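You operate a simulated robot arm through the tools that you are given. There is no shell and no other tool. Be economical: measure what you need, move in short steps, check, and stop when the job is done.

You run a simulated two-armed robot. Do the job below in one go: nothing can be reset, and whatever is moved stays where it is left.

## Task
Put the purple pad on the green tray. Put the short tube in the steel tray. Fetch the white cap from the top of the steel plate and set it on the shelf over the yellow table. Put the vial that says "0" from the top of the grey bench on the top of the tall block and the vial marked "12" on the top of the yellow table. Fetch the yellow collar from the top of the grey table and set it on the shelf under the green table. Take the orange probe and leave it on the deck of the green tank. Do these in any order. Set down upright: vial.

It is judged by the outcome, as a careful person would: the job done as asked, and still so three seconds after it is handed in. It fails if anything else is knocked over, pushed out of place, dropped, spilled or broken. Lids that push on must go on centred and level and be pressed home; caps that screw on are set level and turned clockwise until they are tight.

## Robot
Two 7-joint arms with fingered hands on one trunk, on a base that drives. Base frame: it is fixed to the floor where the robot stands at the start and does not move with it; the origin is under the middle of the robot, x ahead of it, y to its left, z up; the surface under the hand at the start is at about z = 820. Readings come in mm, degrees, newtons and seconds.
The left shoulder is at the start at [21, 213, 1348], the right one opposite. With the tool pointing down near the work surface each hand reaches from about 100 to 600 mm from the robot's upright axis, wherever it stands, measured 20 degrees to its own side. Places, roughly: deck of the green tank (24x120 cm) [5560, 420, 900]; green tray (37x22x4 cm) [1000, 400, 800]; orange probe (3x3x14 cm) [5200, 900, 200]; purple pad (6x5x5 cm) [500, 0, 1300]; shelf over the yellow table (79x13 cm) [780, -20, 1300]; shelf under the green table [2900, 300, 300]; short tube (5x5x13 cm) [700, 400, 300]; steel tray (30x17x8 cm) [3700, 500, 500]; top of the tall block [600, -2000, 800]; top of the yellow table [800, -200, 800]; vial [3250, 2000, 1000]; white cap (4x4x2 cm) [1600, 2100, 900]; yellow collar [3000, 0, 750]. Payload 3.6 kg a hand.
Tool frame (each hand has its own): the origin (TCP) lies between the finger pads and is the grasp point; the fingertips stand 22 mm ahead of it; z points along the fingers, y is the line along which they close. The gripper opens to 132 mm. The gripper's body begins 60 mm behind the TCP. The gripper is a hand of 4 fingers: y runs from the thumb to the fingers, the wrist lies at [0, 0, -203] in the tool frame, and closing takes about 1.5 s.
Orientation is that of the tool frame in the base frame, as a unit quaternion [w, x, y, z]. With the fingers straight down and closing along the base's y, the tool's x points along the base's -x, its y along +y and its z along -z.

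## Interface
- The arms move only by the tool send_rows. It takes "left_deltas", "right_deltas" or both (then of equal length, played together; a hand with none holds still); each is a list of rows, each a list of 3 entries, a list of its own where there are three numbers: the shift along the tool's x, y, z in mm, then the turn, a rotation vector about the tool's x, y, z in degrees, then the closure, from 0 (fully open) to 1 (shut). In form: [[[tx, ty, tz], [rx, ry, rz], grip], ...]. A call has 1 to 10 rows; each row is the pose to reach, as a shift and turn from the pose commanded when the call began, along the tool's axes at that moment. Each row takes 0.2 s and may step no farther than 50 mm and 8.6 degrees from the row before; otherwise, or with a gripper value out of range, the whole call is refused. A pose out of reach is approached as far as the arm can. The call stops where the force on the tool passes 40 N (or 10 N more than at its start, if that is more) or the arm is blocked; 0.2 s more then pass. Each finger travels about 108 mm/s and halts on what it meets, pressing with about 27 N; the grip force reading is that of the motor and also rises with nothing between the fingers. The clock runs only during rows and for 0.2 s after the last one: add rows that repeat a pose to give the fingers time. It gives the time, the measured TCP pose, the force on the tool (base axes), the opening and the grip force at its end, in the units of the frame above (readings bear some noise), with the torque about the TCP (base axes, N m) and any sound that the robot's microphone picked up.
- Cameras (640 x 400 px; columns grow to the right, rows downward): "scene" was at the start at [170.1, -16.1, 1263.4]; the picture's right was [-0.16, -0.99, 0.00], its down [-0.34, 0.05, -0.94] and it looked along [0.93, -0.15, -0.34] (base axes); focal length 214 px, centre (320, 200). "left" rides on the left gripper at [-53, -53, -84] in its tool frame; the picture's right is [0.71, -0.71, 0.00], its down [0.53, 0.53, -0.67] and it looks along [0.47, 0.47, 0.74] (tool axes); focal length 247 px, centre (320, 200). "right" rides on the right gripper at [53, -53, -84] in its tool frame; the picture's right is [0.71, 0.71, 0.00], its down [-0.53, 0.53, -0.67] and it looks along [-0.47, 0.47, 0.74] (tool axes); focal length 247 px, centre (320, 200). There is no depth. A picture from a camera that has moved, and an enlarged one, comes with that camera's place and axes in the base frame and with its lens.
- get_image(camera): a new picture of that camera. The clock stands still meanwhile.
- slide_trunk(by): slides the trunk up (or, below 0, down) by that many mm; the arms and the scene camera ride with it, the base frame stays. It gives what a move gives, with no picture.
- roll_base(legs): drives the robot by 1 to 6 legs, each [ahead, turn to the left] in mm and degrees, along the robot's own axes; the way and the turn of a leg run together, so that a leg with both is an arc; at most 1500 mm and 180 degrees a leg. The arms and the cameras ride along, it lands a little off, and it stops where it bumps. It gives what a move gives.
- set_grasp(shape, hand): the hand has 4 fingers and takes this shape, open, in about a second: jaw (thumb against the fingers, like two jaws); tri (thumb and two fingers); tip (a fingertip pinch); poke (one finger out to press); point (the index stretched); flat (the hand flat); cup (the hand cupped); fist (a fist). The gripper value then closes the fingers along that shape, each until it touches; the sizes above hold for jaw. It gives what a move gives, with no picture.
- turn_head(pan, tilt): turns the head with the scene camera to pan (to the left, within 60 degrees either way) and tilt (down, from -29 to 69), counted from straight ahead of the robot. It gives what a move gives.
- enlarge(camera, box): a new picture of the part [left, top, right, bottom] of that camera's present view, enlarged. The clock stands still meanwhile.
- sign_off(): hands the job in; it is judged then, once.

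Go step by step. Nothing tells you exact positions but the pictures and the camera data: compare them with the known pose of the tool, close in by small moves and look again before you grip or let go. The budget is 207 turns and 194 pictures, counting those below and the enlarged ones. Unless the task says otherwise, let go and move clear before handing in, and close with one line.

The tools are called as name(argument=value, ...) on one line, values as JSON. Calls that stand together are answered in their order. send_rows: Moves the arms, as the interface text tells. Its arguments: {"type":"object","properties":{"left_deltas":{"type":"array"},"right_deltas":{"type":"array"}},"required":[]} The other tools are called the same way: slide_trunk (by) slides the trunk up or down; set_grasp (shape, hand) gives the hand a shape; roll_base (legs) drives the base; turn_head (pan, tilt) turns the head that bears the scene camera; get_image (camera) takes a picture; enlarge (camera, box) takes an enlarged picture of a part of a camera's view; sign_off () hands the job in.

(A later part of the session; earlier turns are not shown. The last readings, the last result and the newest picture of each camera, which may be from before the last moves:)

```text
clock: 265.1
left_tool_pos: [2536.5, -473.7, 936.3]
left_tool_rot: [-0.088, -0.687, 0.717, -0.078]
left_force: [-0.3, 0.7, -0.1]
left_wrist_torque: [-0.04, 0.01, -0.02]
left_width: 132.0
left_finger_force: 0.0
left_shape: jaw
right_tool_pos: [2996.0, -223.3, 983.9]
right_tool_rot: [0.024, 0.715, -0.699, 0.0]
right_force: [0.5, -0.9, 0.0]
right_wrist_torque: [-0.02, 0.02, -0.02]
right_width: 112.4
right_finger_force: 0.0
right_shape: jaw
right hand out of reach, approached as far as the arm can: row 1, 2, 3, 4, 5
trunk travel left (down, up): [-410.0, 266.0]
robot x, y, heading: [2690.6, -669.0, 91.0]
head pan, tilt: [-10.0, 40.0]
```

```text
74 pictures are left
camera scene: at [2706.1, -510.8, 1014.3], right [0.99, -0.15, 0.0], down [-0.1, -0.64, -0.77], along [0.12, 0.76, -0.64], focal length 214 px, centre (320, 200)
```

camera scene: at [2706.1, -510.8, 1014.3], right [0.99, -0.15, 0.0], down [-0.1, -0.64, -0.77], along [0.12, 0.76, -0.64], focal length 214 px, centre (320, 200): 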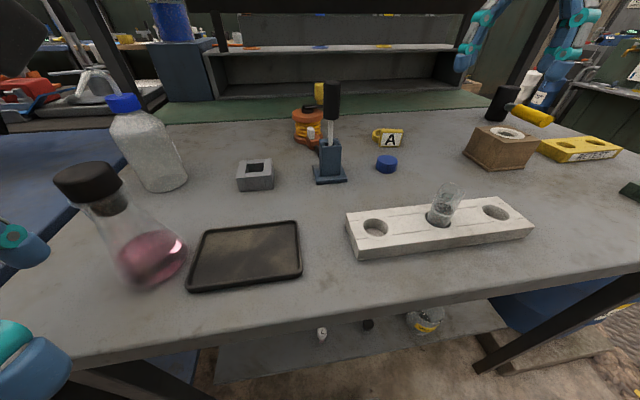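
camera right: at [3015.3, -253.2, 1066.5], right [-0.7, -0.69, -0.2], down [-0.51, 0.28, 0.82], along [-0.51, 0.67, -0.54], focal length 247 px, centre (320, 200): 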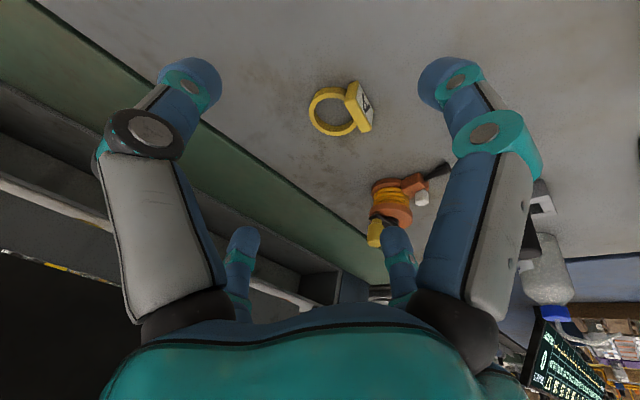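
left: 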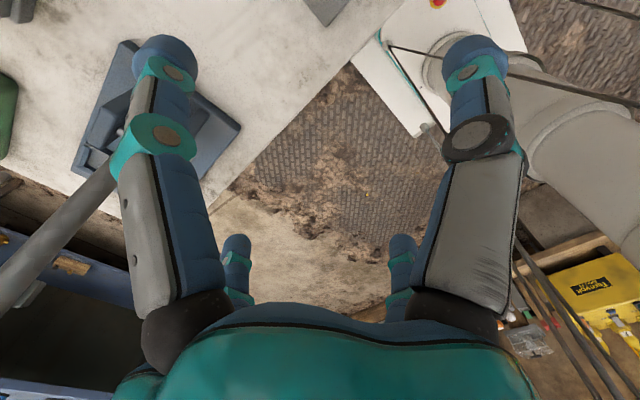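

The arm drifts sideways as though joint-limited at this trunk height. I'll retract, raise the trunk so the hand works lower relative to the shoulder, and retry.

send_rows(right_deltas=[[[40, 10, 0], [0, 0, 0], 0.15], [[80, 30, 0], [0, 0, 0], 0.15], [[110, 50, 0], [0, 0, 0], 0.15]])

slide_trunk(by=170)

send_rows(right_deltas=[[[0, 0, 45], [0, 0, 0], 0.15], [[0, 0, 90], [0, 0, 0], 0.15], [[-30, 5, 120], [0, 0, 0], 0.15], [[-70, 10, 140], [0, 0, 0], 0.15], [[-110, 15, 150], [0, 0, 0], 0.15], [[-150, 20, 150], [0, 0, 0], 0.15], [[-190, 25, 150], [0, 0, 0], 0.15]])

get_image(camera="right")

```text
clock: 265.9
left_tool_pos: [2536.3, -473.2, 935.8]
left_tool_rot: [-0.086, -0.688, 0.717, -0.077]
left_force: [-0.6, 0.3, 0.1]
left_wrist_torque: [-0.01, -0.03, -0.02]
left_width: 132.0
left_finger_force: 0.1
left_shape: jaw
right_tool_pos: [2941.1, -335.8, 985.8]
right_tool_rot: [0.023, 0.714, -0.7, 0.0]
right_force: [-0.2, -0.1, 0.0]
right_wrist_torque: [-0.04, 0.03, -0.01]
right_width: 112.6
right_finger_force: 0.0
right_shape: jaw
trunk travel left (down, up): [-410.0, 266.0]
robot x, y, heading: [2690.5, -673.1, 91.3]
head pan, tilt: [-10.0, 40.0]
```

```text
clock: 267.8
left_tool_pos: [2536.3, -472.6, 1107.0]
left_tool_rot: [-0.086, -0.688, 0.717, -0.078]
left_force: [0.3, 0.4, -0.2]
left_wrist_torque: [0.01, 0.02, 0.02]
left_width: 132.1
left_finger_force: 0.0
left_shape: jaw
right_tool_pos: [2941.6, -333.4, 1153.4]
right_tool_rot: [0.024, 0.715, -0.699, 0.001]
right_force: [0.7, -0.6, 0.1]
right_wrist_torque: [0.0, 0.0, 0.04]
right_width: 112.6
right_finger_force: 0.1
right_shape: jaw
trunk travel left (down, up): [-580.0, 96.0]
robot x, y, heading: [2690.7, -671.1, 91.0]
head pan, tilt: [-10.0, 40.0]
```

```text
clock: 269.4
left_tool_pos: [2535.9, -473.8, 1106.0]
left_tool_rot: [-0.088, -0.687, 0.717, -0.078]
left_force: [-0.2, -0.7, -0.4]
left_wrist_torque: [-0.02, 0.05, 0.04]
left_width: 131.8
left_finger_force: 0.1
left_shape: jaw
right_tool_pos: [3001.5, -263.6, 1100.4]
right_tool_rot: [0.024, 0.715, -0.699, 0.001]
right_force: [0.0, 0.1, -0.5]
right_wrist_torque: [-0.02, -0.01, -0.01]
right_width: 112.4
right_finger_force: 0.0
right_shape: jaw
right hand out of reach, approached as far as the arm can: row 2, 3, 4, 5, 6, 7
trunk travel left (down, up): [-580.0, 96.0]
robot x, y, heading: [2693.6, -671.7, 91.1]
head pan, tilt: [-10.0, 40.0]
```

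```text
73 pictures are left
camera right: at [3057.4, -313.8, 1183.4], right [-0.69, -0.72, 0.05], down [-0.52, 0.54, 0.67], along [-0.51, 0.44, -0.74], focal length 247 px, centre (320, 200)
```

right: 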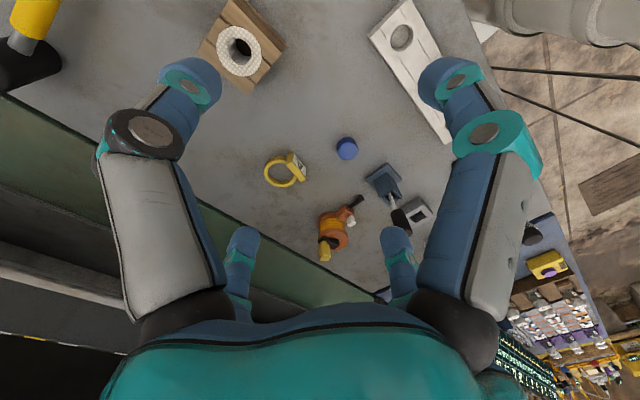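

The right arm seems stuck in an awkward elbow posture. I'll swing the hand back off the table and down in free space to unfold it.

send_rows(right_deltas=[[[45, 0, 0], [0, 0, 0], 0.15], [[90, -10, 0], [0, 0, 0], 0.15], [[135, -20, 0], [0, 0, 0], 0.15], [[180, -40, 0], [0, 0, 0], 0.15], [[220, -60, 0], [0, 0, 0], 0.15], [[230, -90, 30], [0, 0, 0], 0.15], [[230, -110, 75], [0, 0, 0], 0.15], [[230, -120, 120], [0, 0, 0], 0.15], [[230, -120, 165], [0, 0, 0], 0.15], [[230, -120, 210], [0, 0, 0], 0.15]])

send_rows(right_deltas=[[[0, 0, 45], [0, 0, 0], 0.15], [[0, 0, 90], [0, 0, 0], 0.15], [[0, 0, 135], [0, 0, 0], 0.15], [[0, 0, 180], [0, 0, 0], 0.15]])

turn_head(pan=-45, tilt=30)

get_image(camera="scene")

```text
clock: 271.6
left_tool_pos: [2537.4, -474.1, 1107.2]
left_tool_rot: [-0.088, -0.688, 0.716, -0.079]
left_force: [-0.6, -0.4, -0.1]
left_wrist_torque: [0.03, -0.01, -0.02]
left_width: 132.1
left_finger_force: 0.0
left_shape: jaw
right_tool_pos: [3124.9, -512.5, 949.2]
right_tool_rot: [0.024, 0.715, -0.699, -0.001]
right_force: [0.6, -0.7, -0.3]
right_wrist_torque: [0.01, 0.04, -0.01]
right_width: 112.4
right_finger_force: 0.1
right_shape: jaw
right hand out of reach, approached as far as the arm can: row 4, 5, 6, 9, 10
trunk travel left (down, up): [-580.0, 96.0]
robot x, y, heading: [2693.8, -674.8, 91.1]
head pan, tilt: [-10.0, 40.0]
```

```text
clock: 272.6
left_tool_pos: [2536.4, -474.4, 1105.2]
left_tool_rot: [-0.088, -0.688, 0.716, -0.078]
left_force: [0.2, -0.4, -0.5]
left_wrist_torque: [0.03, 0.0, -0.03]
left_width: 132.1
left_finger_force: 0.1
left_shape: jaw
right_tool_pos: [3146.2, -520.6, 940.6]
right_tool_rot: [0.024, 0.715, -0.699, 0.001]
right_force: [0.2, 0.5, -0.4]
right_wrist_torque: [-0.01, -0.01, 0.04]
right_width: 112.2
right_finger_force: 0.1
right_shape: jaw
right hand out of reach, approached as far as the arm can: row 1, 2, 3, 4
trunk travel left (down, up): [-580.0, 96.0]
robot x, y, heading: [2692.9, -675.5, 91.4]
head pan, tilt: [-10.0, 40.0]
```

```text
clock: 273.6
left_tool_pos: [2535.7, -473.6, 1106.3]
left_tool_rot: [-0.087, -0.688, 0.717, -0.077]
left_force: [-1.0, 0.6, 0.1]
left_wrist_torque: [0.03, -0.02, 0.02]
left_width: 132.1
left_finger_force: 0.0
left_shape: jaw
right_tool_pos: [3145.0, -522.0, 940.7]
right_tool_rot: [0.023, 0.714, -0.699, 0.0]
right_force: [0.1, -0.2, -0.3]
right_wrist_torque: [0.01, -0.01, -0.01]
right_width: 112.5
right_finger_force: 0.1
right_shape: jaw
trunk travel left (down, up): [-580.0, 96.0]
robot x, y, heading: [2695.5, -674.0, 90.9]
head pan, tilt: [-45.0, 30.0]
```

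```text
72 pictures are left
camera scene: at [2755.7, -530.8, 1202.0], right [0.72, -0.69, 0.0], down [-0.35, -0.36, -0.87], along [0.6, 0.62, -0.5], focal length 214 px, centre (320, 200)
```

scene: 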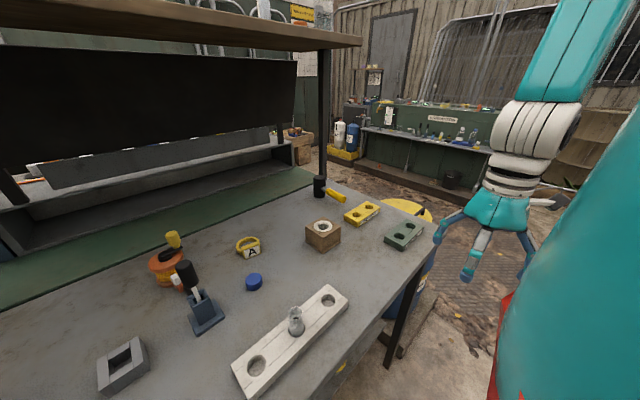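

The forearm now hangs from a raised elbow. I'll raise the hand high in the open to let the elbow swing out again, then come back down.

send_rows(right_deltas=[[[0, 0, -50], [0, 0, 0], 0.15], [[0, 0, -100], [0, 0, 0], 0.15], [[0, 0, -150], [0, 0, 0], 0.15], [[10, 0, -200], [0, 0, 0], 0.15], [[20, 0, -250], [0, 0, 0], 0.15], [[20, 0, -300], [0, 0, 0], 0.15], [[20, 0, -350], [0, 0, 0], 0.15], [[20, 0, -400], [0, 0, 0], 0.15], [[20, 0, -450], [0, 0, 0], 0.15], [[20, 0, -500], [0, 0, 0], 0.15]])

send_rows(right_deltas=[[[0, 30, 35], [0, 0, 0], 0.15], [[0, 60, 70], [0, 0, 0], 0.15], [[0, 90, 105], [0, 0, 0], 0.15], [[0, 120, 140], [0, 0, 0], 0.15], [[0, 150, 180], [0, 0, 0], 0.15], [[0, 170, 225], [0, 0, 0], 0.15], [[0, 180, 270], [0, 0, 0], 0.15], [[0, 180, 315], [0, 0, 0], 0.15], [[0, 180, 360], [0, 0, 0], 0.15], [[0, 180, 400], [0, 0, 0], 0.15]])

get_image(camera="scene")

```text
refused: row 4 steps farther than a row can; nothing moved
```

```text
clock: 275.8
left_tool_pos: [2536.9, -473.8, 1107.3]
left_tool_rot: [-0.087, -0.687, 0.717, -0.079]
left_force: [0.1, 0.3, 0.5]
left_wrist_torque: [0.01, -0.02, 0.03]
left_width: 131.9
left_finger_force: 0.1
left_shape: jaw
right_tool_pos: [3082.2, -516.7, 962.1]
right_tool_rot: [0.023, 0.715, -0.699, 0.0]
right_force: [-1.6, 0.5, -0.1]
right_wrist_torque: [-0.01, -0.03, -0.02]
right_width: 112.1
right_finger_force: 0.1
right_shape: jaw
right hand out of reach, approached as far as the arm can: row 1, 2, 3, 4, 5, 6, 7, 8, 9, 10
trunk travel left (down, up): [-580.0, 96.0]
robot x, y, heading: [2693.5, -677.1, 91.1]
head pan, tilt: [-45.0, 30.0]
```

```text
71 pictures are left
camera scene: at [2755.7, -530.9, 1202.0], right [0.72, -0.69, 0.0], down [-0.35, -0.36, -0.87], along [0.6, 0.62, -0.5], focal length 214 px, centre (320, 200)
```

scene: 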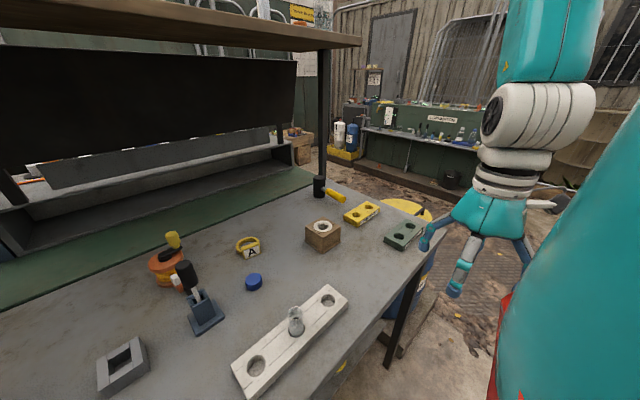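

send_rows(right_deltas=[[[0, 0, -48], [0, 0, 0], 0.15], [[0, 0, -96], [0, 0, 0], 0.15], [[0, 0, -144], [0, 0, 0], 0.15], [[0, 0, -192], [0, 0, 0], 0.15], [[0, 0, -240], [0, 0, 0], 0.15], [[0, 0, -288], [0, 0, 0], 0.15], [[0, 0, -336], [0, 0, 0], 0.15], [[0, 0, -384], [0, 0, 0], 0.15], [[0, 0, -432], [0, 0, 0], 0.15], [[0, 0, -480], [0, 0, 0], 0.15]])

send_rows(right_deltas=[[[0, -45, 0], [0, 0, 0], 0.15], [[0, -90, 0], [0, 0, 0], 0.15], [[0, -135, 0], [0, 0, 0], 0.15], [[0, -180, 0], [0, 0, 0], 0.15], [[0, -180, 45], [0, 0, 0], 0.15], [[0, -180, 90], [0, 0, 0], 0.15], [[0, -180, 135], [0, 0, 0], 0.15], [[0, -180, 180], [0, 0, 0], 0.15]])

get_image(camera="scene")

```text
clock: 278.0
left_tool_pos: [2536.0, -473.1, 1108.3]
left_tool_rot: [-0.087, -0.688, 0.716, -0.078]
left_force: [-0.3, 0.1, -0.3]
left_wrist_torque: [-0.03, 0.01, -0.05]
left_width: 132.2
left_finger_force: 0.0
left_shape: jaw
right_tool_pos: [3101.5, -482.8, 1400.7]
right_tool_rot: [0.025, 0.715, -0.699, 0.0]
right_force: [0.4, 0.4, -0.7]
right_wrist_torque: [0.0, -0.01, -0.02]
right_width: 112.5
right_finger_force: 0.0
right_shape: jaw
right hand out of reach, approached as far as the arm can: row 1, 2, 3, 4, 5, 6
trunk travel left (down, up): [-580.0, 96.0]
robot x, y, heading: [2695.5, -671.4, 91.2]
head pan, tilt: [-45.0, 30.0]
```

```text
clock: 279.8
left_tool_pos: [2536.4, -473.7, 1106.0]
left_tool_rot: [-0.087, -0.687, 0.717, -0.078]
left_force: [-0.3, -0.6, -1.1]
left_wrist_torque: [0.0, -0.02, 0.01]
left_width: 131.9
left_finger_force: 0.0
left_shape: jaw
right_tool_pos: [3276.0, -486.0, 1210.9]
right_tool_rot: [0.023, 0.715, -0.699, 0.0]
right_force: [0.9, -0.5, -0.1]
right_wrist_torque: [-0.02, -0.01, -0.04]
right_width: 112.5
right_finger_force: 0.1
right_shape: jaw
trunk travel left (down, up): [-580.0, 96.0]
robot x, y, heading: [2691.7, -670.5, 91.0]
head pan, tilt: [-45.0, 30.0]
```

```text
70 pictures are left
camera scene: at [2756.1, -531.0, 1202.0], right [0.72, -0.69, 0.0], down [-0.35, -0.36, -0.87], along [0.6, 0.62, -0.5], focal length 214 px, centre (320, 200)
```

scene: 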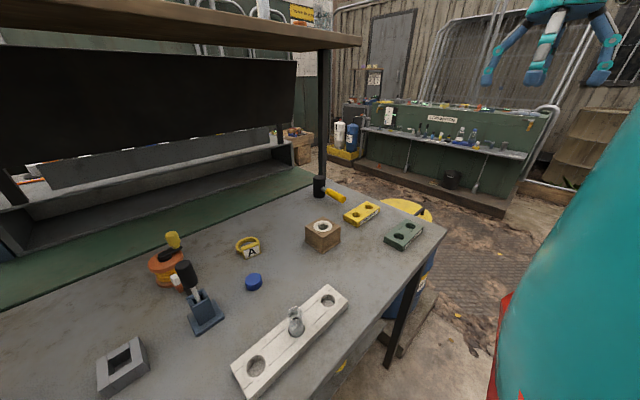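

send_rows(right_deltas=[[[0, 0, 48], [0, 0, 0], 0.15], [[0, 0, 96], [0, 0, 0], 0.15], [[0, 0, 144], [0, 0, 0], 0.15], [[0, 0, 192], [0, 0, 0], 0.15], [[0, 0, 240], [0, 0, 0], 0.15]])

send_rows(right_deltas=[[[-30, 35, 0], [0, 0, 0], 0.15], [[-60, 70, 0], [0, 0, 0], 0.15], [[-90, 105, 0], [0, 0, 0], 0.15], [[-120, 140, 0], [0, 0, 0], 0.15], [[-150, 175, 0], [0, 0, 0], 0.15], [[-180, 210, 0], [0, 0, 0], 0.15]])

get_image(camera="scene")

```text
clock: 281.0
left_tool_pos: [2537.7, -472.9, 1106.7]
left_tool_rot: [-0.088, -0.688, 0.716, -0.078]
left_force: [0.1, 0.6, -0.2]
left_wrist_torque: [0.0, -0.01, -0.02]
left_width: 132.0
left_finger_force: 0.0
left_shape: jaw
right_tool_pos: [3272.4, -490.0, 976.4]
right_tool_rot: [0.023, 0.715, -0.699, 0.001]
right_force: [-0.5, 0.8, 0.5]
right_wrist_torque: [-0.01, 0.01, 0.03]
right_width: 112.1
right_finger_force: 0.1
right_shape: jaw
trunk travel left (down, up): [-580.0, 96.0]
robot x, y, heading: [2698.5, -670.0, 90.9]
head pan, tilt: [-45.0, 30.0]
```

```text
clock: 282.4
left_tool_pos: [2535.5, -472.3, 1106.4]
left_tool_rot: [-0.088, -0.687, 0.717, -0.08]
left_force: [-0.2, 0.5, -1.2]
left_wrist_torque: [0.02, 0.01, 0.05]
left_width: 132.2
left_finger_force: 0.0
left_shape: jaw
right_tool_pos: [3053.7, -316.0, 973.7]
right_tool_rot: [0.024, 0.715, -0.699, 0.001]
right_force: [-0.3, -0.3, 0.6]
right_wrist_torque: [0.02, 0.03, 0.01]
right_width: 112.4
right_finger_force: 0.1
right_shape: jaw
trunk travel left (down, up): [-580.0, 96.0]
robot x, y, heading: [2692.7, -675.1, 91.1]
head pan, tilt: [-45.0, 30.0]
```

```text
69 pictures are left
camera scene: at [2755.3, -529.4, 1201.8], right [0.72, -0.69, 0.0], down [-0.35, -0.36, -0.87], along [0.6, 0.62, -0.5], focal length 214 px, centre (320, 200)
```

scene: 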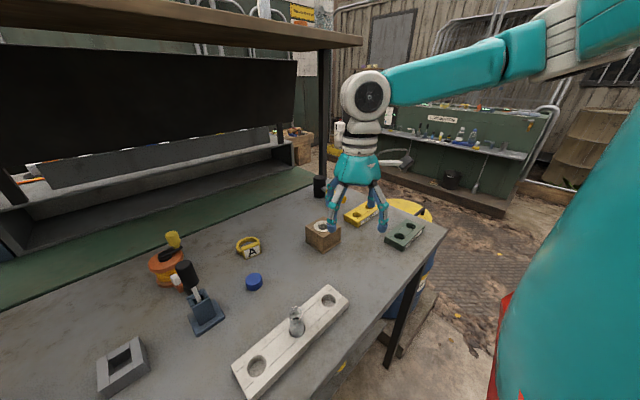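

The elbow is out again and the arm moves freely. Now on to above the collar.

send_rows(right_deltas=[[[-38, 26, 0], [0, 0, 0], 0.15], [[-76, 52, 0], [0, 0, 0], 0.15], [[-114, 78, 5], [0, 0, 0], 0.15], [[-152, 104, 12], [0, 0, 0], 0.15], [[-185, 125, 20], [0, 0, 0], 0.15], [[-211, 140, 32], [0, 0, 0], 0.15]])

get_image(camera="right")

get_image(camera="scene")

```text
clock: 283.8
left_tool_pos: [2535.5, -474.1, 1107.2]
left_tool_rot: [-0.087, -0.688, 0.716, -0.079]
left_force: [-0.4, 1.0, 0.3]
left_wrist_torque: [-0.02, -0.02, 0.01]
left_width: 132.1
left_finger_force: 0.1
left_shape: jaw
right_tool_pos: [2911.1, -107.8, 943.3]
right_tool_rot: [0.023, 0.716, -0.698, 0.001]
right_force: [-0.2, 0.3, -1.0]
right_wrist_torque: [-0.02, 0.01, 0.0]
right_width: 112.3
right_finger_force: 0.0
right_shape: jaw
trunk travel left (down, up): [-580.0, 96.0]
robot x, y, heading: [2690.6, -672.4, 91.1]
head pan, tilt: [-45.0, 30.0]
```

```text
68 pictures are left
camera right: at [2966.4, -157.2, 1026.7], right [-0.69, -0.72, 0.05], down [-0.52, 0.54, 0.67], along [-0.51, 0.43, -0.74], focal length 247 px, centre (320, 200)
```

right: 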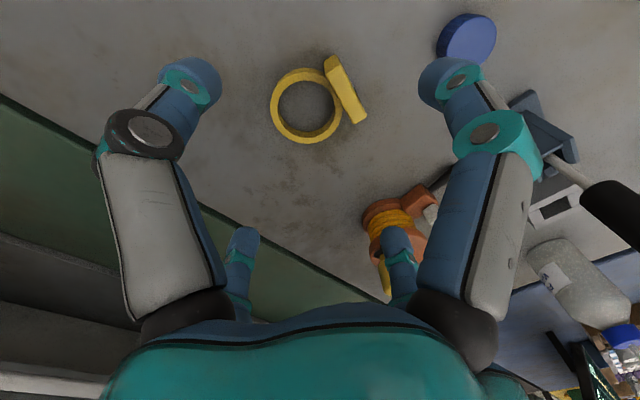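

```text
67 pictures are left
camera scene: at [2755.1, -529.8, 1201.9], right [0.72, -0.69, 0.0], down [-0.35, -0.36, -0.87], along [0.6, 0.62, -0.5], focal length 214 px, centre (320, 200)
```

scene: 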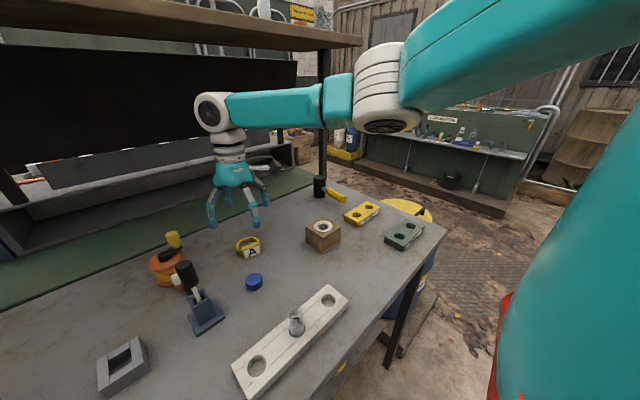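

The collar's ring is centred at (2911, -105), about 60 mm across. I'll descend around it.

send_rows(right_deltas=[[[3, 2, 30], [0, 0, 0], 0.15], [[5, 3, 60], [0, 0, 0], 0.2], [[6, 3, 85], [0, 0, 0], 0.25], [[6, 3, 92], [0, 0, 0], 0.25]])

send_rows(right_deltas=[[[0, 0, 4], [0, 0, 0], 0.25], [[0, 0, 8], [0, 0, 0], 0.25]])

get_image(camera="right")

```text
clock: 284.8
left_tool_pos: [2536.5, -474.1, 1108.2]
left_tool_rot: [-0.087, -0.688, 0.717, -0.078]
left_force: [-0.1, -0.1, 0.2]
left_wrist_torque: [-0.03, -0.02, 0.01]
left_width: 132.1
left_finger_force: 0.0
left_shape: jaw
right_tool_pos: [2904.9, -118.4, 849.3]
right_tool_rot: [0.024, 0.715, -0.699, 0.0]
right_force: [-0.2, -1.0, 0.4]
right_wrist_torque: [0.01, -0.01, 0.0]
right_width: 99.1
right_finger_force: 0.1
right_shape: jaw
trunk travel left (down, up): [-580.0, 96.0]
robot x, y, heading: [2695.8, -672.6, 91.0]
head pan, tilt: [-45.0, 30.0]
```

```text
clock: 285.4
left_tool_pos: [2537.8, -474.1, 1106.4]
left_tool_rot: [-0.087, -0.687, 0.717, -0.078]
left_force: [0.4, -0.4, 0.4]
left_wrist_torque: [0.0, -0.02, -0.01]
left_width: 131.8
left_finger_force: 0.0
left_shape: jaw
right_tool_pos: [2903.8, -118.5, 843.5]
right_tool_rot: [0.023, 0.715, -0.699, 0.0]
right_force: [1.0, -0.1, 7.3]
right_wrist_torque: [0.37, -0.04, -0.07]
right_width: 99.1
right_finger_force: 0.0
right_shape: jaw
trunk travel left (down, up): [-580.0, 96.0]
robot x, y, heading: [2693.7, -676.0, 91.1]
head pan, tilt: [-45.0, 30.0]
```

```text
66 pictures are left
camera right: at [2960.1, -168.1, 926.5], right [-0.69, -0.72, 0.04], down [-0.52, 0.54, 0.67], along [-0.51, 0.44, -0.74], focal length 247 px, centre (320, 200)
```

right: 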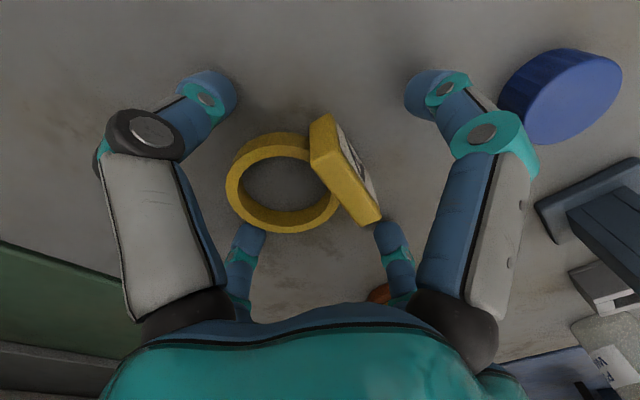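

send_rows(right_deltas=[[[-4, -6, -2], [0, 0, 0], 0.25], [[-6, -12, -2], [0, 0, 0], 0.25], [[-6, -12, -2], [0, 0, 0], 0.5], [[-6, -12, -2], [0, 0, 0], 0.8], [[-6, -12, -2], [0, 0, 0], 1], [[-6, -12, -2], [0, 0, 0], 1], [[-6, -12, -2], [0, 0, 0], 1]])

get_image(camera="right")

```text
clock: 287.0
left_tool_pos: [2537.6, -474.0, 1106.7]
left_tool_rot: [-0.088, -0.687, 0.717, -0.078]
left_force: [0.2, 0.0, 0.9]
left_wrist_torque: [0.01, 0.05, -0.01]
left_width: 132.0
left_finger_force: 0.0
left_shape: jaw
right_tool_pos: [2915.1, -112.8, 844.0]
right_tool_rot: [0.024, 0.715, -0.699, 0.001]
right_force: [-0.5, -0.1, 0.1]
right_wrist_torque: [0.05, 0.01, 0.0]
right_width: 51.6
right_finger_force: 26.6
right_shape: jaw
trunk travel left (down, up): [-580.0, 96.0]
robot x, y, heading: [2692.7, -673.8, 91.0]
head pan, tilt: [-45.0, 30.0]
```

```text
65 pictures are left
camera right: at [2972.2, -162.0, 927.3], right [-0.69, -0.72, 0.05], down [-0.52, 0.54, 0.67], along [-0.51, 0.44, -0.74], focal length 247 px, centre (320, 200)
```

right: 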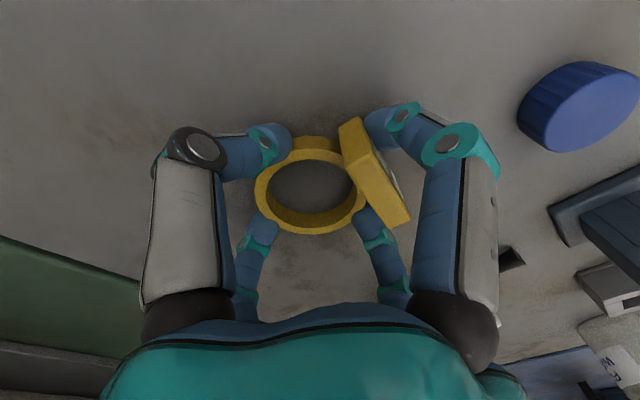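

Gripped at 52 mm. I'll lift, draw the hand back the way it came, and start the drive round to the north side of the green table.

send_rows(right_deltas=[[[0, 0, -40], [0, 0, 0], 1], [[0, 0, -85], [0, 0, 0], 1], [[0, 0, -130], [0, 0, 0], 1], [[35, -30, -140], [0, 0, 0], 1], [[70, -60, -140], [0, 0, 0], 1], [[105, -90, -140], [0, 0, 0], 1], [[145, -110, -140], [0, 0, 0], 1], [[190, -125, -140], [0, 0, 0], 1], [[230, -135, -140], [0, 0, 0], 1], [[265, -140, -140], [0, 0, 0], 1]])

get_image(camera="right")

roll_base(legs=[[-60, 0]])

roll_base(legs=[[0, -45]])

roll_base(legs=[[0, -45]])

roll_base(legs=[[760, 0], [760, 0]])

```text
clock: 289.2
left_tool_pos: [2535.8, -474.4, 1107.3]
left_tool_rot: [-0.087, -0.689, 0.715, -0.078]
left_force: [-0.3, -0.5, 0.3]
left_wrist_torque: [0.02, 0.0, 0.02]
left_width: 131.9
left_finger_force: 0.0
left_shape: jaw
right_tool_pos: [3065.3, -370.2, 989.9]
right_tool_rot: [0.024, 0.715, -0.699, 0.0]
right_force: [-0.1, -0.7, -0.2]
right_wrist_torque: [0.01, 0.01, 0.01]
right_width: 51.1
right_finger_force: 27.4
right_shape: jaw
trunk travel left (down, up): [-580.0, 96.0]
robot x, y, heading: [2690.7, -671.4, 90.9]
head pan, tilt: [-45.0, 30.0]
```

```text
64 pictures are left
camera right: at [3121.0, -420.2, 1071.5], right [-0.69, -0.72, 0.05], down [-0.52, 0.54, 0.67], along [-0.51, 0.44, -0.74], focal length 247 px, centre (320, 200)
```

right: 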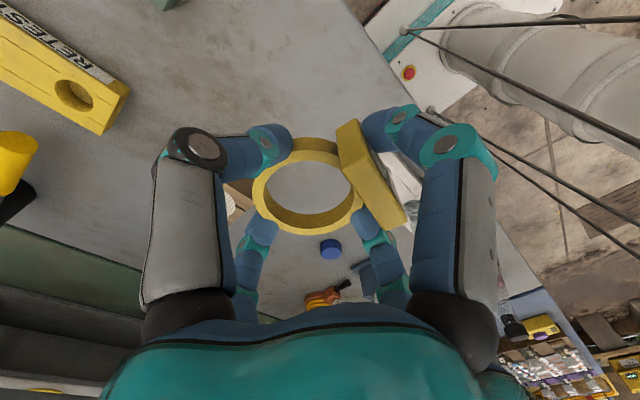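

```text
clock: 290.2
left_tool_pos: [2538.6, -538.3, 1107.4]
left_tool_rot: [-0.087, -0.688, 0.717, -0.077]
left_force: [-0.3, -0.1, 0.2]
left_wrist_torque: [0.04, 0.01, 0.0]
left_width: 131.9
left_finger_force: 0.2
left_shape: jaw
right_tool_pos: [3066.1, -434.0, 988.3]
right_tool_rot: [0.023, 0.714, -0.699, -0.001]
right_force: [0.0, -0.5, -1.0]
right_wrist_torque: [0.04, 0.0, 0.0]
right_width: 50.9
right_finger_force: 27.0
right_shape: jaw
trunk travel left (down, up): [-580.0, 96.0]
robot x, y, heading: [2693.0, -736.8, 90.8]
head pan, tilt: [-45.0, 30.0]
```

```text
clock: 292.7
left_tool_pos: [2722.2, -482.8, 1106.2]
left_tool_rot: [-0.111, -0.364, 0.924, -0.04]
left_force: [-0.5, 0.7, -0.3]
left_wrist_torque: [-0.03, 0.01, -0.03]
left_width: 131.9
left_finger_force: 0.2
left_shape: jaw
right_tool_pos: [3171.5, -779.1, 988.1]
right_tool_rot: [-0.023, -0.396, 0.918, 0.009]
right_force: [0.2, 0.1, 0.2]
right_wrist_torque: [-0.01, 0.01, -0.01]
right_width: 50.9
right_finger_force: 26.8
right_shape: jaw
trunk travel left (down, up): [-580.0, 96.0]
robot x, y, heading: [2675.5, -715.6, 46.6]
head pan, tilt: [-45.0, 30.0]
```

```text
clock: 295.1
left_tool_pos: [2871.0, -578.7, 1105.9]
left_tool_rot: [-0.118, 0.0, 0.993, 0.005]
left_force: [0.1, 0.3, 0.3]
left_wrist_torque: [0.0, 0.05, -0.02]
left_width: 132.0
left_finger_force: 0.0
left_shape: jaw
right_tool_pos: [2996.3, -1102.4, 988.9]
right_tool_rot: [-0.017, -0.03, 0.999, 0.015]
right_force: [-0.6, 0.0, 0.4]
right_wrist_torque: [0.0, 0.05, 0.01]
right_width: 50.7
right_finger_force: 27.8
right_shape: jaw
trunk travel left (down, up): [-580.0, 96.0]
robot x, y, heading: [2671.4, -688.7, 3.8]
head pan, tilt: [-45.0, 30.0]
```

```text
clock: 298.0
left_tool_pos: [3362.3, -545.6, 1108.3]
left_tool_rot: [-0.119, -0.009, 0.993, 0.003]
left_force: [1.0, -0.2, 0.4]
left_wrist_torque: [0.02, 0.08, 0.03]
left_width: 132.1
left_finger_force: 0.0
left_shape: jaw
right_tool_pos: [3499.1, -1065.8, 989.3]
right_tool_rot: [-0.02, -0.041, 0.999, 0.016]
right_force: [0.9, 0.4, -1.2]
right_wrist_torque: [0.0, 0.08, 0.03]
right_width: 50.7
right_finger_force: 26.7
right_shape: jaw
trunk travel left (down, up): [-580.0, 96.0]
robot x, y, heading: [3165.5, -658.6, 5.5]
head pan, tilt: [-45.0, 30.0]
stopped in leg 1: the robot was blocked; the commanded pose is now the measured one
```

Progress stopped near the grey table's corner; the drift was toward the table. I'll back a little, steer right, and go on.

roll_base(legs=[[-60, 0]])

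roll_base(legs=[[0, -20]])

turn_head(pan=15, tilt=35)

get_image(camera="scene")

```text
clock: 298.9
left_tool_pos: [3293.0, -553.2, 1109.2]
left_tool_rot: [-0.115, -0.009, 0.993, 0.002]
left_force: [-0.6, 0.0, -0.4]
left_wrist_torque: [0.01, -0.04, -0.03]
left_width: 131.9
left_finger_force: 0.1
left_shape: jaw
right_tool_pos: [3431.9, -1072.8, 991.3]
right_tool_rot: [-0.015, -0.041, 0.999, 0.016]
right_force: [-1.1, -0.2, 0.8]
right_wrist_torque: [0.0, -0.06, -0.03]
right_width: 50.4
right_finger_force: 26.6
right_shape: jaw
trunk travel left (down, up): [-580.0, 96.0]
robot x, y, heading: [3105.0, -666.3, 5.4]
head pan, tilt: [-45.0, 30.0]
```

```text
clock: 300.5
left_tool_pos: [3319.2, -624.8, 1109.8]
left_tool_rot: [-0.114, 0.169, 0.979, 0.023]
left_force: [-0.4, 0.0, -1.2]
left_wrist_torque: [0.0, 0.02, -0.05]
left_width: 132.0
left_finger_force: 0.1
left_shape: jaw
right_tool_pos: [3266.5, -1160.8, 991.3]
right_tool_rot: [-0.013, 0.136, 0.99, 0.018]
right_force: [0.5, 0.0, -0.4]
right_wrist_torque: [-0.01, -0.03, 0.0]
right_width: 50.8
right_finger_force: 26.7
right_shape: jaw
trunk travel left (down, up): [-580.0, 96.0]
robot x, y, heading: [3108.2, -653.8, -15.2]
head pan, tilt: [-45.0, 30.0]
```

```text
clock: 301.8
left_tool_pos: [3320.2, -626.4, 1109.7]
left_tool_rot: [-0.114, 0.167, 0.979, 0.023]
left_force: [-0.8, 0.0, -0.2]
left_wrist_torque: [0.0, -0.01, -0.04]
left_width: 132.0
left_finger_force: 0.0
left_shape: jaw
right_tool_pos: [3265.5, -1161.0, 992.6]
right_tool_rot: [-0.014, 0.137, 0.99, 0.02]
right_force: [-0.3, -0.5, 0.3]
right_wrist_torque: [0.0, 0.0, -0.03]
right_width: 50.6
right_finger_force: 27.0
right_shape: jaw
trunk travel left (down, up): [-580.0, 96.0]
robot x, y, heading: [3109.3, -652.5, -14.9]
head pan, tilt: [15.0, 35.0]
```

```text
63 pictures are left
camera scene: at [3269.6, -670.5, 1194.2], right [0.0, -1.0, 0.0], down [-0.57, 0.0, -0.82], along [0.82, 0.0, -0.57], focal length 214 px, centre (320, 200)
```

scene: 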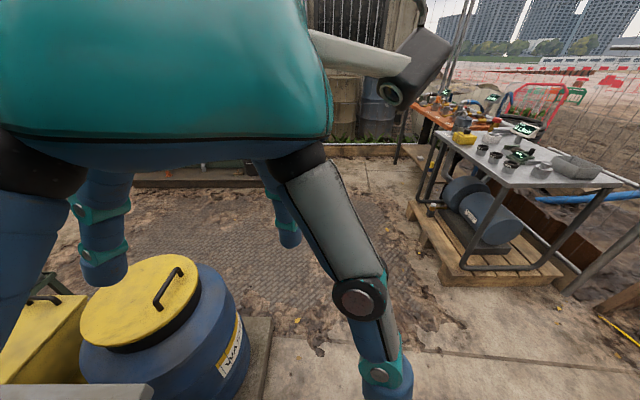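

The barrel platform lies left ahead, so I'll veer right of it, then north.

roll_base(legs=[[500, 0], [700, 10]])

roll_base(legs=[[0, 47]])

roll_base(legs=[[0, 47]])

get_image(camera="scene")

```text
clock: 308.1
left_tool_pos: [4463.4, -847.1, 1110.2]
left_tool_rot: [-0.115, 0.087, 0.989, 0.013]
left_force: [0.6, -0.3, 0.6]
left_wrist_torque: [-0.04, 0.0, -0.05]
left_width: 132.0
left_finger_force: 0.2
left_shape: jaw
right_tool_pos: [4496.9, -1384.2, 990.5]
right_tool_rot: [-0.016, 0.054, 0.998, 0.017]
right_force: [-0.4, -0.5, -0.4]
right_wrist_torque: [-0.01, 0.0, 0.03]
right_width: 50.7
right_finger_force: 27.0
right_shape: jaw
trunk travel left (down, up): [-580.0, 96.0]
robot x, y, heading: [4258.2, -903.7, -5.8]
head pan, tilt: [15.0, 35.0]
```

```text
clock: 310.7
left_tool_pos: [4350.9, -713.4, 1110.1]
left_tool_rot: [-0.11, -0.319, 0.941, -0.034]
left_force: [0.7, 0.9, -0.4]
left_wrist_torque: [0.02, 0.0, -0.02]
left_width: 132.1
left_finger_force: 0.1
left_shape: jaw
right_tool_pos: [4769.7, -1052.3, 991.7]
right_tool_rot: [-0.021, -0.351, 0.936, 0.01]
right_force: [0.5, -0.1, -0.2]
right_wrist_torque: [0.0, -0.01, -0.03]
right_width: 50.9
right_finger_force: 27.3
right_shape: jaw
trunk travel left (down, up): [-580.0, 96.0]
robot x, y, heading: [4276.0, -931.5, 41.8]
head pan, tilt: [15.0, 35.0]
```

```text
clock: 313.3
left_tool_pos: [4164.8, -729.7, 1110.4]
left_tool_rot: [-0.088, -0.676, 0.728, -0.078]
left_force: [-0.6, 0.2, -0.7]
left_wrist_torque: [-0.03, 0.02, -0.01]
left_width: 132.1
left_finger_force: 0.1
left_shape: jaw
right_tool_pos: [4694.8, -640.1, 993.0]
right_tool_rot: [-0.022, -0.703, 0.71, 0.002]
right_force: [0.0, -0.7, 0.0]
right_wrist_torque: [-0.01, 0.0, -0.01]
right_width: 50.3
right_finger_force: 27.3
right_shape: jaw
trunk travel left (down, up): [-580.0, 96.0]
robot x, y, heading: [4310.3, -928.7, 89.6]
head pan, tilt: [15.0, 35.0]
```

```text
62 pictures are left
camera scene: at [4288.9, -767.4, 1194.1], right [0.97, 0.25, 0.0], down [0.14, -0.56, -0.82], along [-0.21, 0.79, -0.57], focal length 214 px, centre (320, 200)
```

scene: 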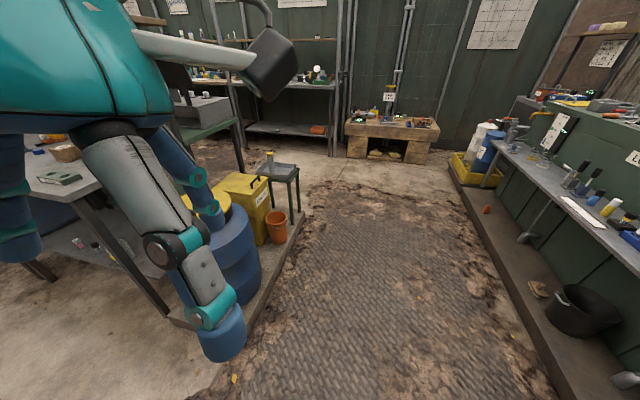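

The way north is clear. I'll drive up, turn west along the aisle, and stop before the green table.

roll_base(legs=[[1000, 0], [1000, 0]])

roll_base(legs=[[0, 45]])

roll_base(legs=[[0, 45]])

roll_base(legs=[[620, 0], [620, 0]])

roll_base(legs=[[0, 45]])

roll_base(legs=[[0, 45]])

turn_head(pan=-10, tilt=40)

get_image(camera="scene")

```text
clock: 314.1
left_tool_pos: [4154.7, -732.9, 1110.3]
left_tool_rot: [-0.089, -0.676, 0.726, -0.091]
left_force: [0.8, -0.5, 0.5]
left_wrist_torque: [-0.03, 0.02, 0.0]
left_width: 131.9
left_finger_force: 0.0
left_shape: jaw
right_tool_pos: [4679.6, -636.6, 994.1]
right_tool_rot: [-0.024, -0.706, 0.708, 0.004]
right_force: [1.0, 0.5, -0.4]
right_wrist_torque: [-0.01, 0.03, -0.02]
right_width: 50.2
right_finger_force: 27.3
right_shape: jaw
trunk travel left (down, up): [-580.0, 96.0]
robot x, y, heading: [4309.4, -926.1, 89.6]
head pan, tilt: [15.0, 35.0]
stopped in leg 1: the robot was blocked; the commanded pose is now the measured one
```

```text
clock: 315.6
left_tool_pos: [4120.5, -791.9, 1121.4]
left_tool_rot: [0.034, 0.804, -0.568, 0.171]
left_force: [0.3, 1.1, 0.7]
left_wrist_torque: [-0.01, -0.01, 0.01]
left_width: 132.0
left_finger_force: 0.0
left_shape: jaw
right_tool_pos: [4560.8, -525.9, 995.1]
right_tool_rot: [0.024, 0.818, -0.575, 0.001]
right_force: [-1.4, 0.9, -0.6]
right_wrist_torque: [0.01, -0.01, 0.03]
right_width: 50.3
right_finger_force: 26.2
right_shape: jaw
trunk travel left (down, up): [-580.0, 96.0]
robot x, y, heading: [4321.3, -920.6, 109.5]
head pan, tilt: [15.0, 35.0]
stopped in leg 1: the robot was blocked; the commanded pose is now the measured one
```

```text
clock: 317.4
left_tool_pos: [4100.9, -879.2, 1134.6]
left_tool_rot: [-0.057, 0.911, -0.339, 0.23]
left_force: [-1.3, 0.7, -0.3]
left_wrist_torque: [0.03, -0.03, -0.03]
left_width: 131.7
left_finger_force: 0.1
left_shape: jaw
right_tool_pos: [4363.1, -460.3, 995.5]
right_tool_rot: [0.022, 0.927, -0.374, 0.005]
right_force: [0.1, -0.2, -0.7]
right_wrist_torque: [0.02, -0.04, -0.02]
right_width: 50.4
right_finger_force: 27.0
right_shape: jaw
trunk travel left (down, up): [-580.0, 96.0]
robot x, y, heading: [4331.4, -913.8, 135.6]
head pan, tilt: [15.0, 35.0]
stopped in leg 1: the robot was blocked; the commanded pose is now the measured one
```

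```text
clock: 320.1
left_tool_pos: [3778.4, -557.3, 1135.9]
left_tool_rot: [-0.057, 0.911, -0.339, 0.229]
left_force: [-1.0, 1.0, 1.0]
left_wrist_torque: [0.02, 0.0, 0.01]
left_width: 132.0
left_finger_force: 0.0
left_shape: jaw
right_tool_pos: [4040.9, -139.5, 997.7]
right_tool_rot: [0.023, 0.927, -0.375, 0.004]
right_force: [0.4, 0.1, -0.1]
right_wrist_torque: [0.04, 0.04, -0.02]
right_width: 50.5
right_finger_force: 27.4
right_shape: jaw
trunk travel left (down, up): [-580.0, 96.0]
robot x, y, heading: [4012.3, -591.6, 135.2]
head pan, tilt: [15.0, 35.0]
stopped in leg 1: the robot was blocked; the commanded pose is now the measured one
```

```text
clock: 321.9
left_tool_pos: [3808.3, -655.3, 1153.9]
left_tool_rot: [-0.163, 0.95, -0.086, 0.251]
left_force: [-1.3, 0.0, 0.3]
left_wrist_torque: [0.04, -0.04, -0.02]
left_width: 131.7
left_finger_force: 0.0
left_shape: jaw
right_tool_pos: [3844.3, -178.8, 998.5]
right_tool_rot: [0.021, 0.989, -0.144, 0.009]
right_force: [-0.1, -0.3, -0.6]
right_wrist_torque: [-0.01, -0.02, 0.0]
right_width: 50.2
right_finger_force: 27.2
right_shape: jaw
trunk travel left (down, up): [-580.0, 96.0]
robot x, y, heading: [4030.8, -583.9, 162.1]
head pan, tilt: [15.0, 35.0]
stopped in leg 1: the robot was blocked; the commanded pose is now the measured one
```

```text
clock: 322.6
left_tool_pos: [3808.8, -655.7, 1154.3]
left_tool_rot: [-0.164, 0.95, -0.085, 0.251]
left_force: [-1.5, 1.3, 0.1]
left_wrist_torque: [0.01, 0.03, 0.0]
left_width: 131.7
left_finger_force: 0.0
left_shape: jaw
right_tool_pos: [3843.3, -180.0, 998.7]
right_tool_rot: [0.02, 0.989, -0.143, 0.009]
right_force: [-0.7, -0.8, -0.2]
right_wrist_torque: [-0.05, 0.02, 0.02]
right_width: 50.4
right_finger_force: 27.1
right_shape: jaw
trunk travel left (down, up): [-580.0, 96.0]
robot x, y, heading: [4029.0, -585.2, 162.0]
head pan, tilt: [15.0, 35.0]
stopped in leg 1: the robot was blocked; the commanded pose is now the measured one
```

```text
clock: 323.5
left_tool_pos: [3808.9, -654.3, 1153.6]
left_tool_rot: [-0.164, 0.95, -0.085, 0.252]
left_force: [-0.6, -0.6, -0.7]
left_wrist_torque: [-0.01, 0.0, 0.01]
left_width: 131.8
left_finger_force: 0.0
left_shape: jaw
right_tool_pos: [3843.3, -177.7, 998.6]
right_tool_rot: [0.02, 0.989, -0.144, 0.01]
right_force: [0.0, 0.2, 0.2]
right_wrist_torque: [0.02, 0.02, 0.01]
right_width: 50.2
right_finger_force: 26.9
right_shape: jaw
trunk travel left (down, up): [-580.0, 96.0]
robot x, y, heading: [4030.0, -586.3, 162.1]
head pan, tilt: [-10.0, 40.0]
```

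```text
61 pictures are left
camera scene: at [3884.2, -519.6, 1186.6], right [0.47, 0.88, 0.0], down [0.57, -0.3, -0.77], along [-0.68, 0.36, -0.64], focal length 214 px, centre (320, 200)
```

scene: 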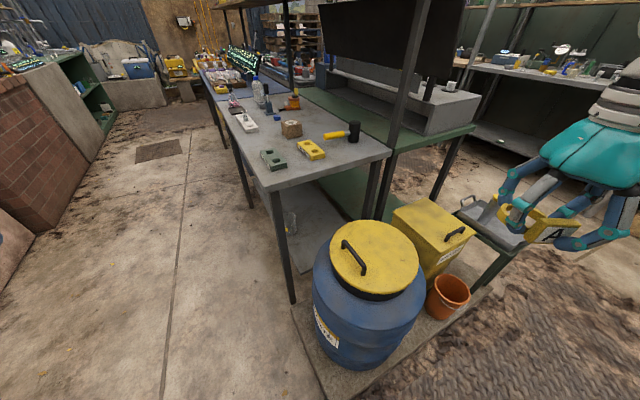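

The left hand had folded in against the robot's own body, which likely caused these stalls. I'll stretch it out properly first, then turn north.

send_rows(left_deltas=[[[-36, 13, 9], [0, -5, 0], 0.5], [[-72, 26, 18], [0, -11, 0], 0.5], [[-108, 40, 27], [0, -17, 0], 0.5], [[-144, 53, 36], [0, -23, 0], 0.5], [[-180, 66, 45], [0, -29, 0], 0.5], [[-219, 80, 56], [0, -35, 0], 0.5]])

roll_base(legs=[[0, -36]])

roll_base(legs=[[0, -36]])

```text
clock: 324.9
left_tool_pos: [3637.6, -660.3, 982.3]
left_tool_rot: [-0.182, 0.982, -0.032, -0.047]
left_force: [-1.1, 0.7, -0.7]
left_wrist_torque: [-0.04, -0.06, 0.01]
left_width: 66.4
left_finger_force: 0.0
left_shape: jaw
right_tool_pos: [3843.1, -178.8, 998.9]
right_tool_rot: [0.021, 0.989, -0.143, 0.011]
right_force: [-1.1, -0.8, 0.5]
right_wrist_torque: [-0.04, 0.05, 0.0]
right_width: 50.3
right_finger_force: 27.5
right_shape: jaw
trunk travel left (down, up): [-580.0, 96.0]
robot x, y, heading: [4028.1, -584.7, 161.9]
head pan, tilt: [-10.0, 40.0]
```

```text
clock: 327.2
left_tool_pos: [3666.5, -419.1, 982.6]
left_tool_rot: [-0.187, 0.925, -0.33, 0.01]
left_force: [0.4, -0.6, 0.5]
left_wrist_torque: [-0.03, 0.04, -0.02]
left_width: 66.2
left_finger_force: 0.0
left_shape: jaw
right_tool_pos: [4112.3, -146.8, 1000.0]
right_tool_rot: [0.024, 0.898, -0.439, 0.002]
right_force: [0.2, 0.3, -0.5]
right_wrist_torque: [-0.02, 0.04, 0.04]
right_width: 50.1
right_finger_force: 26.8
right_shape: jaw
trunk travel left (down, up): [-580.0, 96.0]
robot x, y, heading: [4011.7, -599.0, 126.3]
head pan, tilt: [-10.0, 40.0]
stopped in leg 1: the robot was blocked; the commanded pose is now the measured one
```

```text
clock: 328.8
left_tool_pos: [3761.5, -334.8, 984.8]
left_tool_rot: [-0.181, 0.85, -0.493, 0.045]
left_force: [-0.1, -0.8, 0.2]
left_wrist_torque: [0.03, 0.02, -0.01]
left_width: 66.0
left_finger_force: 0.1
left_shape: jaw
right_tool_pos: [4275.6, -238.1, 1000.5]
right_tool_rot: [0.025, 0.804, -0.595, -0.006]
right_force: [-0.6, -1.2, -0.6]
right_wrist_torque: [-0.05, 0.0, 0.01]
right_width: 49.9
right_finger_force: 27.2
right_shape: jaw
trunk travel left (down, up): [-580.0, 96.0]
robot x, y, heading: [4017.7, -622.3, 110.0]
head pan, tilt: [-10.0, 40.0]
stopped in leg 1: the robot was blocked; the commanded pose is now the measured one
```

The base is probably bumping the barrel platform. I'll back away, aim further right, and proceed north.

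roll_base(legs=[[-250, 0]])

roll_base(legs=[[0, -42]])

roll_base(legs=[[500, 0]])

```text
clock: 330.6
left_tool_pos: [3847.7, -573.7, 984.1]
left_tool_rot: [-0.182, 0.849, -0.494, 0.045]
left_force: [-0.6, 0.5, 0.5]
left_wrist_torque: [0.0, 0.02, 0.0]
left_width: 65.9
left_finger_force: 0.0
left_shape: jaw
right_tool_pos: [4361.8, -479.5, 1001.2]
right_tool_rot: [0.024, 0.803, -0.595, -0.005]
right_force: [1.2, -0.2, 0.2]
right_wrist_torque: [0.04, 0.02, -0.01]
right_width: 49.9
right_finger_force: 26.8
right_shape: jaw
trunk travel left (down, up): [-580.0, 96.0]
robot x, y, heading: [4103.7, -861.8, 110.2]
head pan, tilt: [-10.0, 40.0]
```

```text
clock: 333.0
left_tool_pos: [4101.0, -479.1, 984.1]
left_tool_rot: [0.154, -0.622, 0.76, -0.106]
left_force: [-0.2, -0.8, 0.0]
left_wrist_torque: [-0.03, 0.01, -0.02]
left_width: 65.9
left_finger_force: 0.0
left_shape: jaw
right_tool_pos: [4549.5, -744.1, 1002.4]
right_tool_rot: [-0.021, -0.543, 0.84, 0.012]
right_force: [-0.1, 0.5, -0.1]
right_wrist_torque: [0.0, -0.01, 0.01]
right_width: 50.2
right_finger_force: 27.1
right_shape: jaw
trunk travel left (down, up): [-580.0, 96.0]
robot x, y, heading: [4079.0, -855.5, 68.7]
head pan, tilt: [-10.0, 40.0]
```

```text
clock: 335.9
left_tool_pos: [4288.2, -10.2, 985.2]
left_tool_rot: [0.154, -0.619, 0.763, -0.106]
left_force: [0.0, 0.2, 0.5]
left_wrist_torque: [0.02, 0.02, 0.03]
left_width: 65.8
left_finger_force: 0.0
left_shape: jaw
right_tool_pos: [4737.2, -278.6, 1001.6]
right_tool_rot: [-0.021, -0.539, 0.842, 0.012]
right_force: [0.5, 0.2, -1.2]
right_wrist_torque: [0.0, 0.0, -0.05]
right_width: 50.1
right_finger_force: 26.3
right_shape: jaw
trunk travel left (down, up): [-580.0, 96.0]
robot x, y, heading: [4260.6, -386.2, 68.2]
head pan, tilt: [-10.0, 40.0]
```

Moving freely now. Continuing north and then west.

roll_base(legs=[[600, 22], [850, 0]])

roll_base(legs=[[0, 45]])

roll_base(legs=[[0, 45]])

```text
clock: 343.4
left_tool_pos: [4258.5, 1404.2, 985.9]
left_tool_rot: [-0.171, 0.753, -0.631, 0.076]
left_force: [0.6, 0.2, -0.4]
left_wrist_torque: [-0.01, 0.01, -0.01]
left_width: 66.1
left_finger_force: 0.0
left_shape: jaw
right_tool_pos: [4774.1, 1323.2, 1003.0]
right_tool_rot: [-0.024, -0.69, 0.723, 0.008]
right_force: [0.2, -0.6, 0.0]
right_wrist_torque: [-0.01, 0.02, -0.01]
right_width: 49.7
right_finger_force: 26.9
right_shape: jaw
trunk travel left (down, up): [-580.0, 96.0]
robot x, y, heading: [4378.6, 1043.7, 90.5]
head pan, tilt: [-10.0, 40.0]
```

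```text
clock: 345.9
left_tool_pos: [4036.8, 1211.4, 986.0]
left_tool_rot: [-0.186, 0.938, -0.291, 0.004]
left_force: [0.1, 0.0, 0.2]
left_wrist_torque: [-0.01, 0.01, 0.0]
left_width: 66.2
left_finger_force: 0.1
left_shape: jaw
right_tool_pos: [4457.5, 1519.6, 1002.6]
right_tool_rot: [0.025, 0.916, -0.401, 0.001]
right_force: [0.7, -0.2, 0.5]
right_wrist_torque: [0.03, -0.02, -0.03]
right_width: 49.9
right_finger_force: 27.1
right_shape: jaw
trunk travel left (down, up): [-580.0, 96.0]
robot x, y, heading: [4394.0, 1060.1, 135.6]
head pan, tilt: [-10.0, 40.0]
```

```text
clock: 348.4
left_tool_pos: [4036.0, 915.1, 986.1]
left_tool_rot: [-0.174, 0.979, 0.087, -0.066]
left_force: [-0.1, -0.6, -0.2]
left_wrist_torque: [0.01, -0.01, -0.01]
left_width: 66.1
left_finger_force: 0.1
left_shape: jaw
right_tool_pos: [4118.5, 1430.7, 1004.7]
right_tool_rot: [0.022, 0.999, -0.023, 0.011]
right_force: [-0.1, 0.9, -0.4]
right_wrist_torque: [0.04, 0.03, 0.01]
right_width: 49.8
right_finger_force: 27.1
right_shape: jaw
trunk travel left (down, up): [-580.0, 96.0]
robot x, y, heading: [4398.3, 1094.4, 179.9]
head pan, tilt: [-10.0, 40.0]
```

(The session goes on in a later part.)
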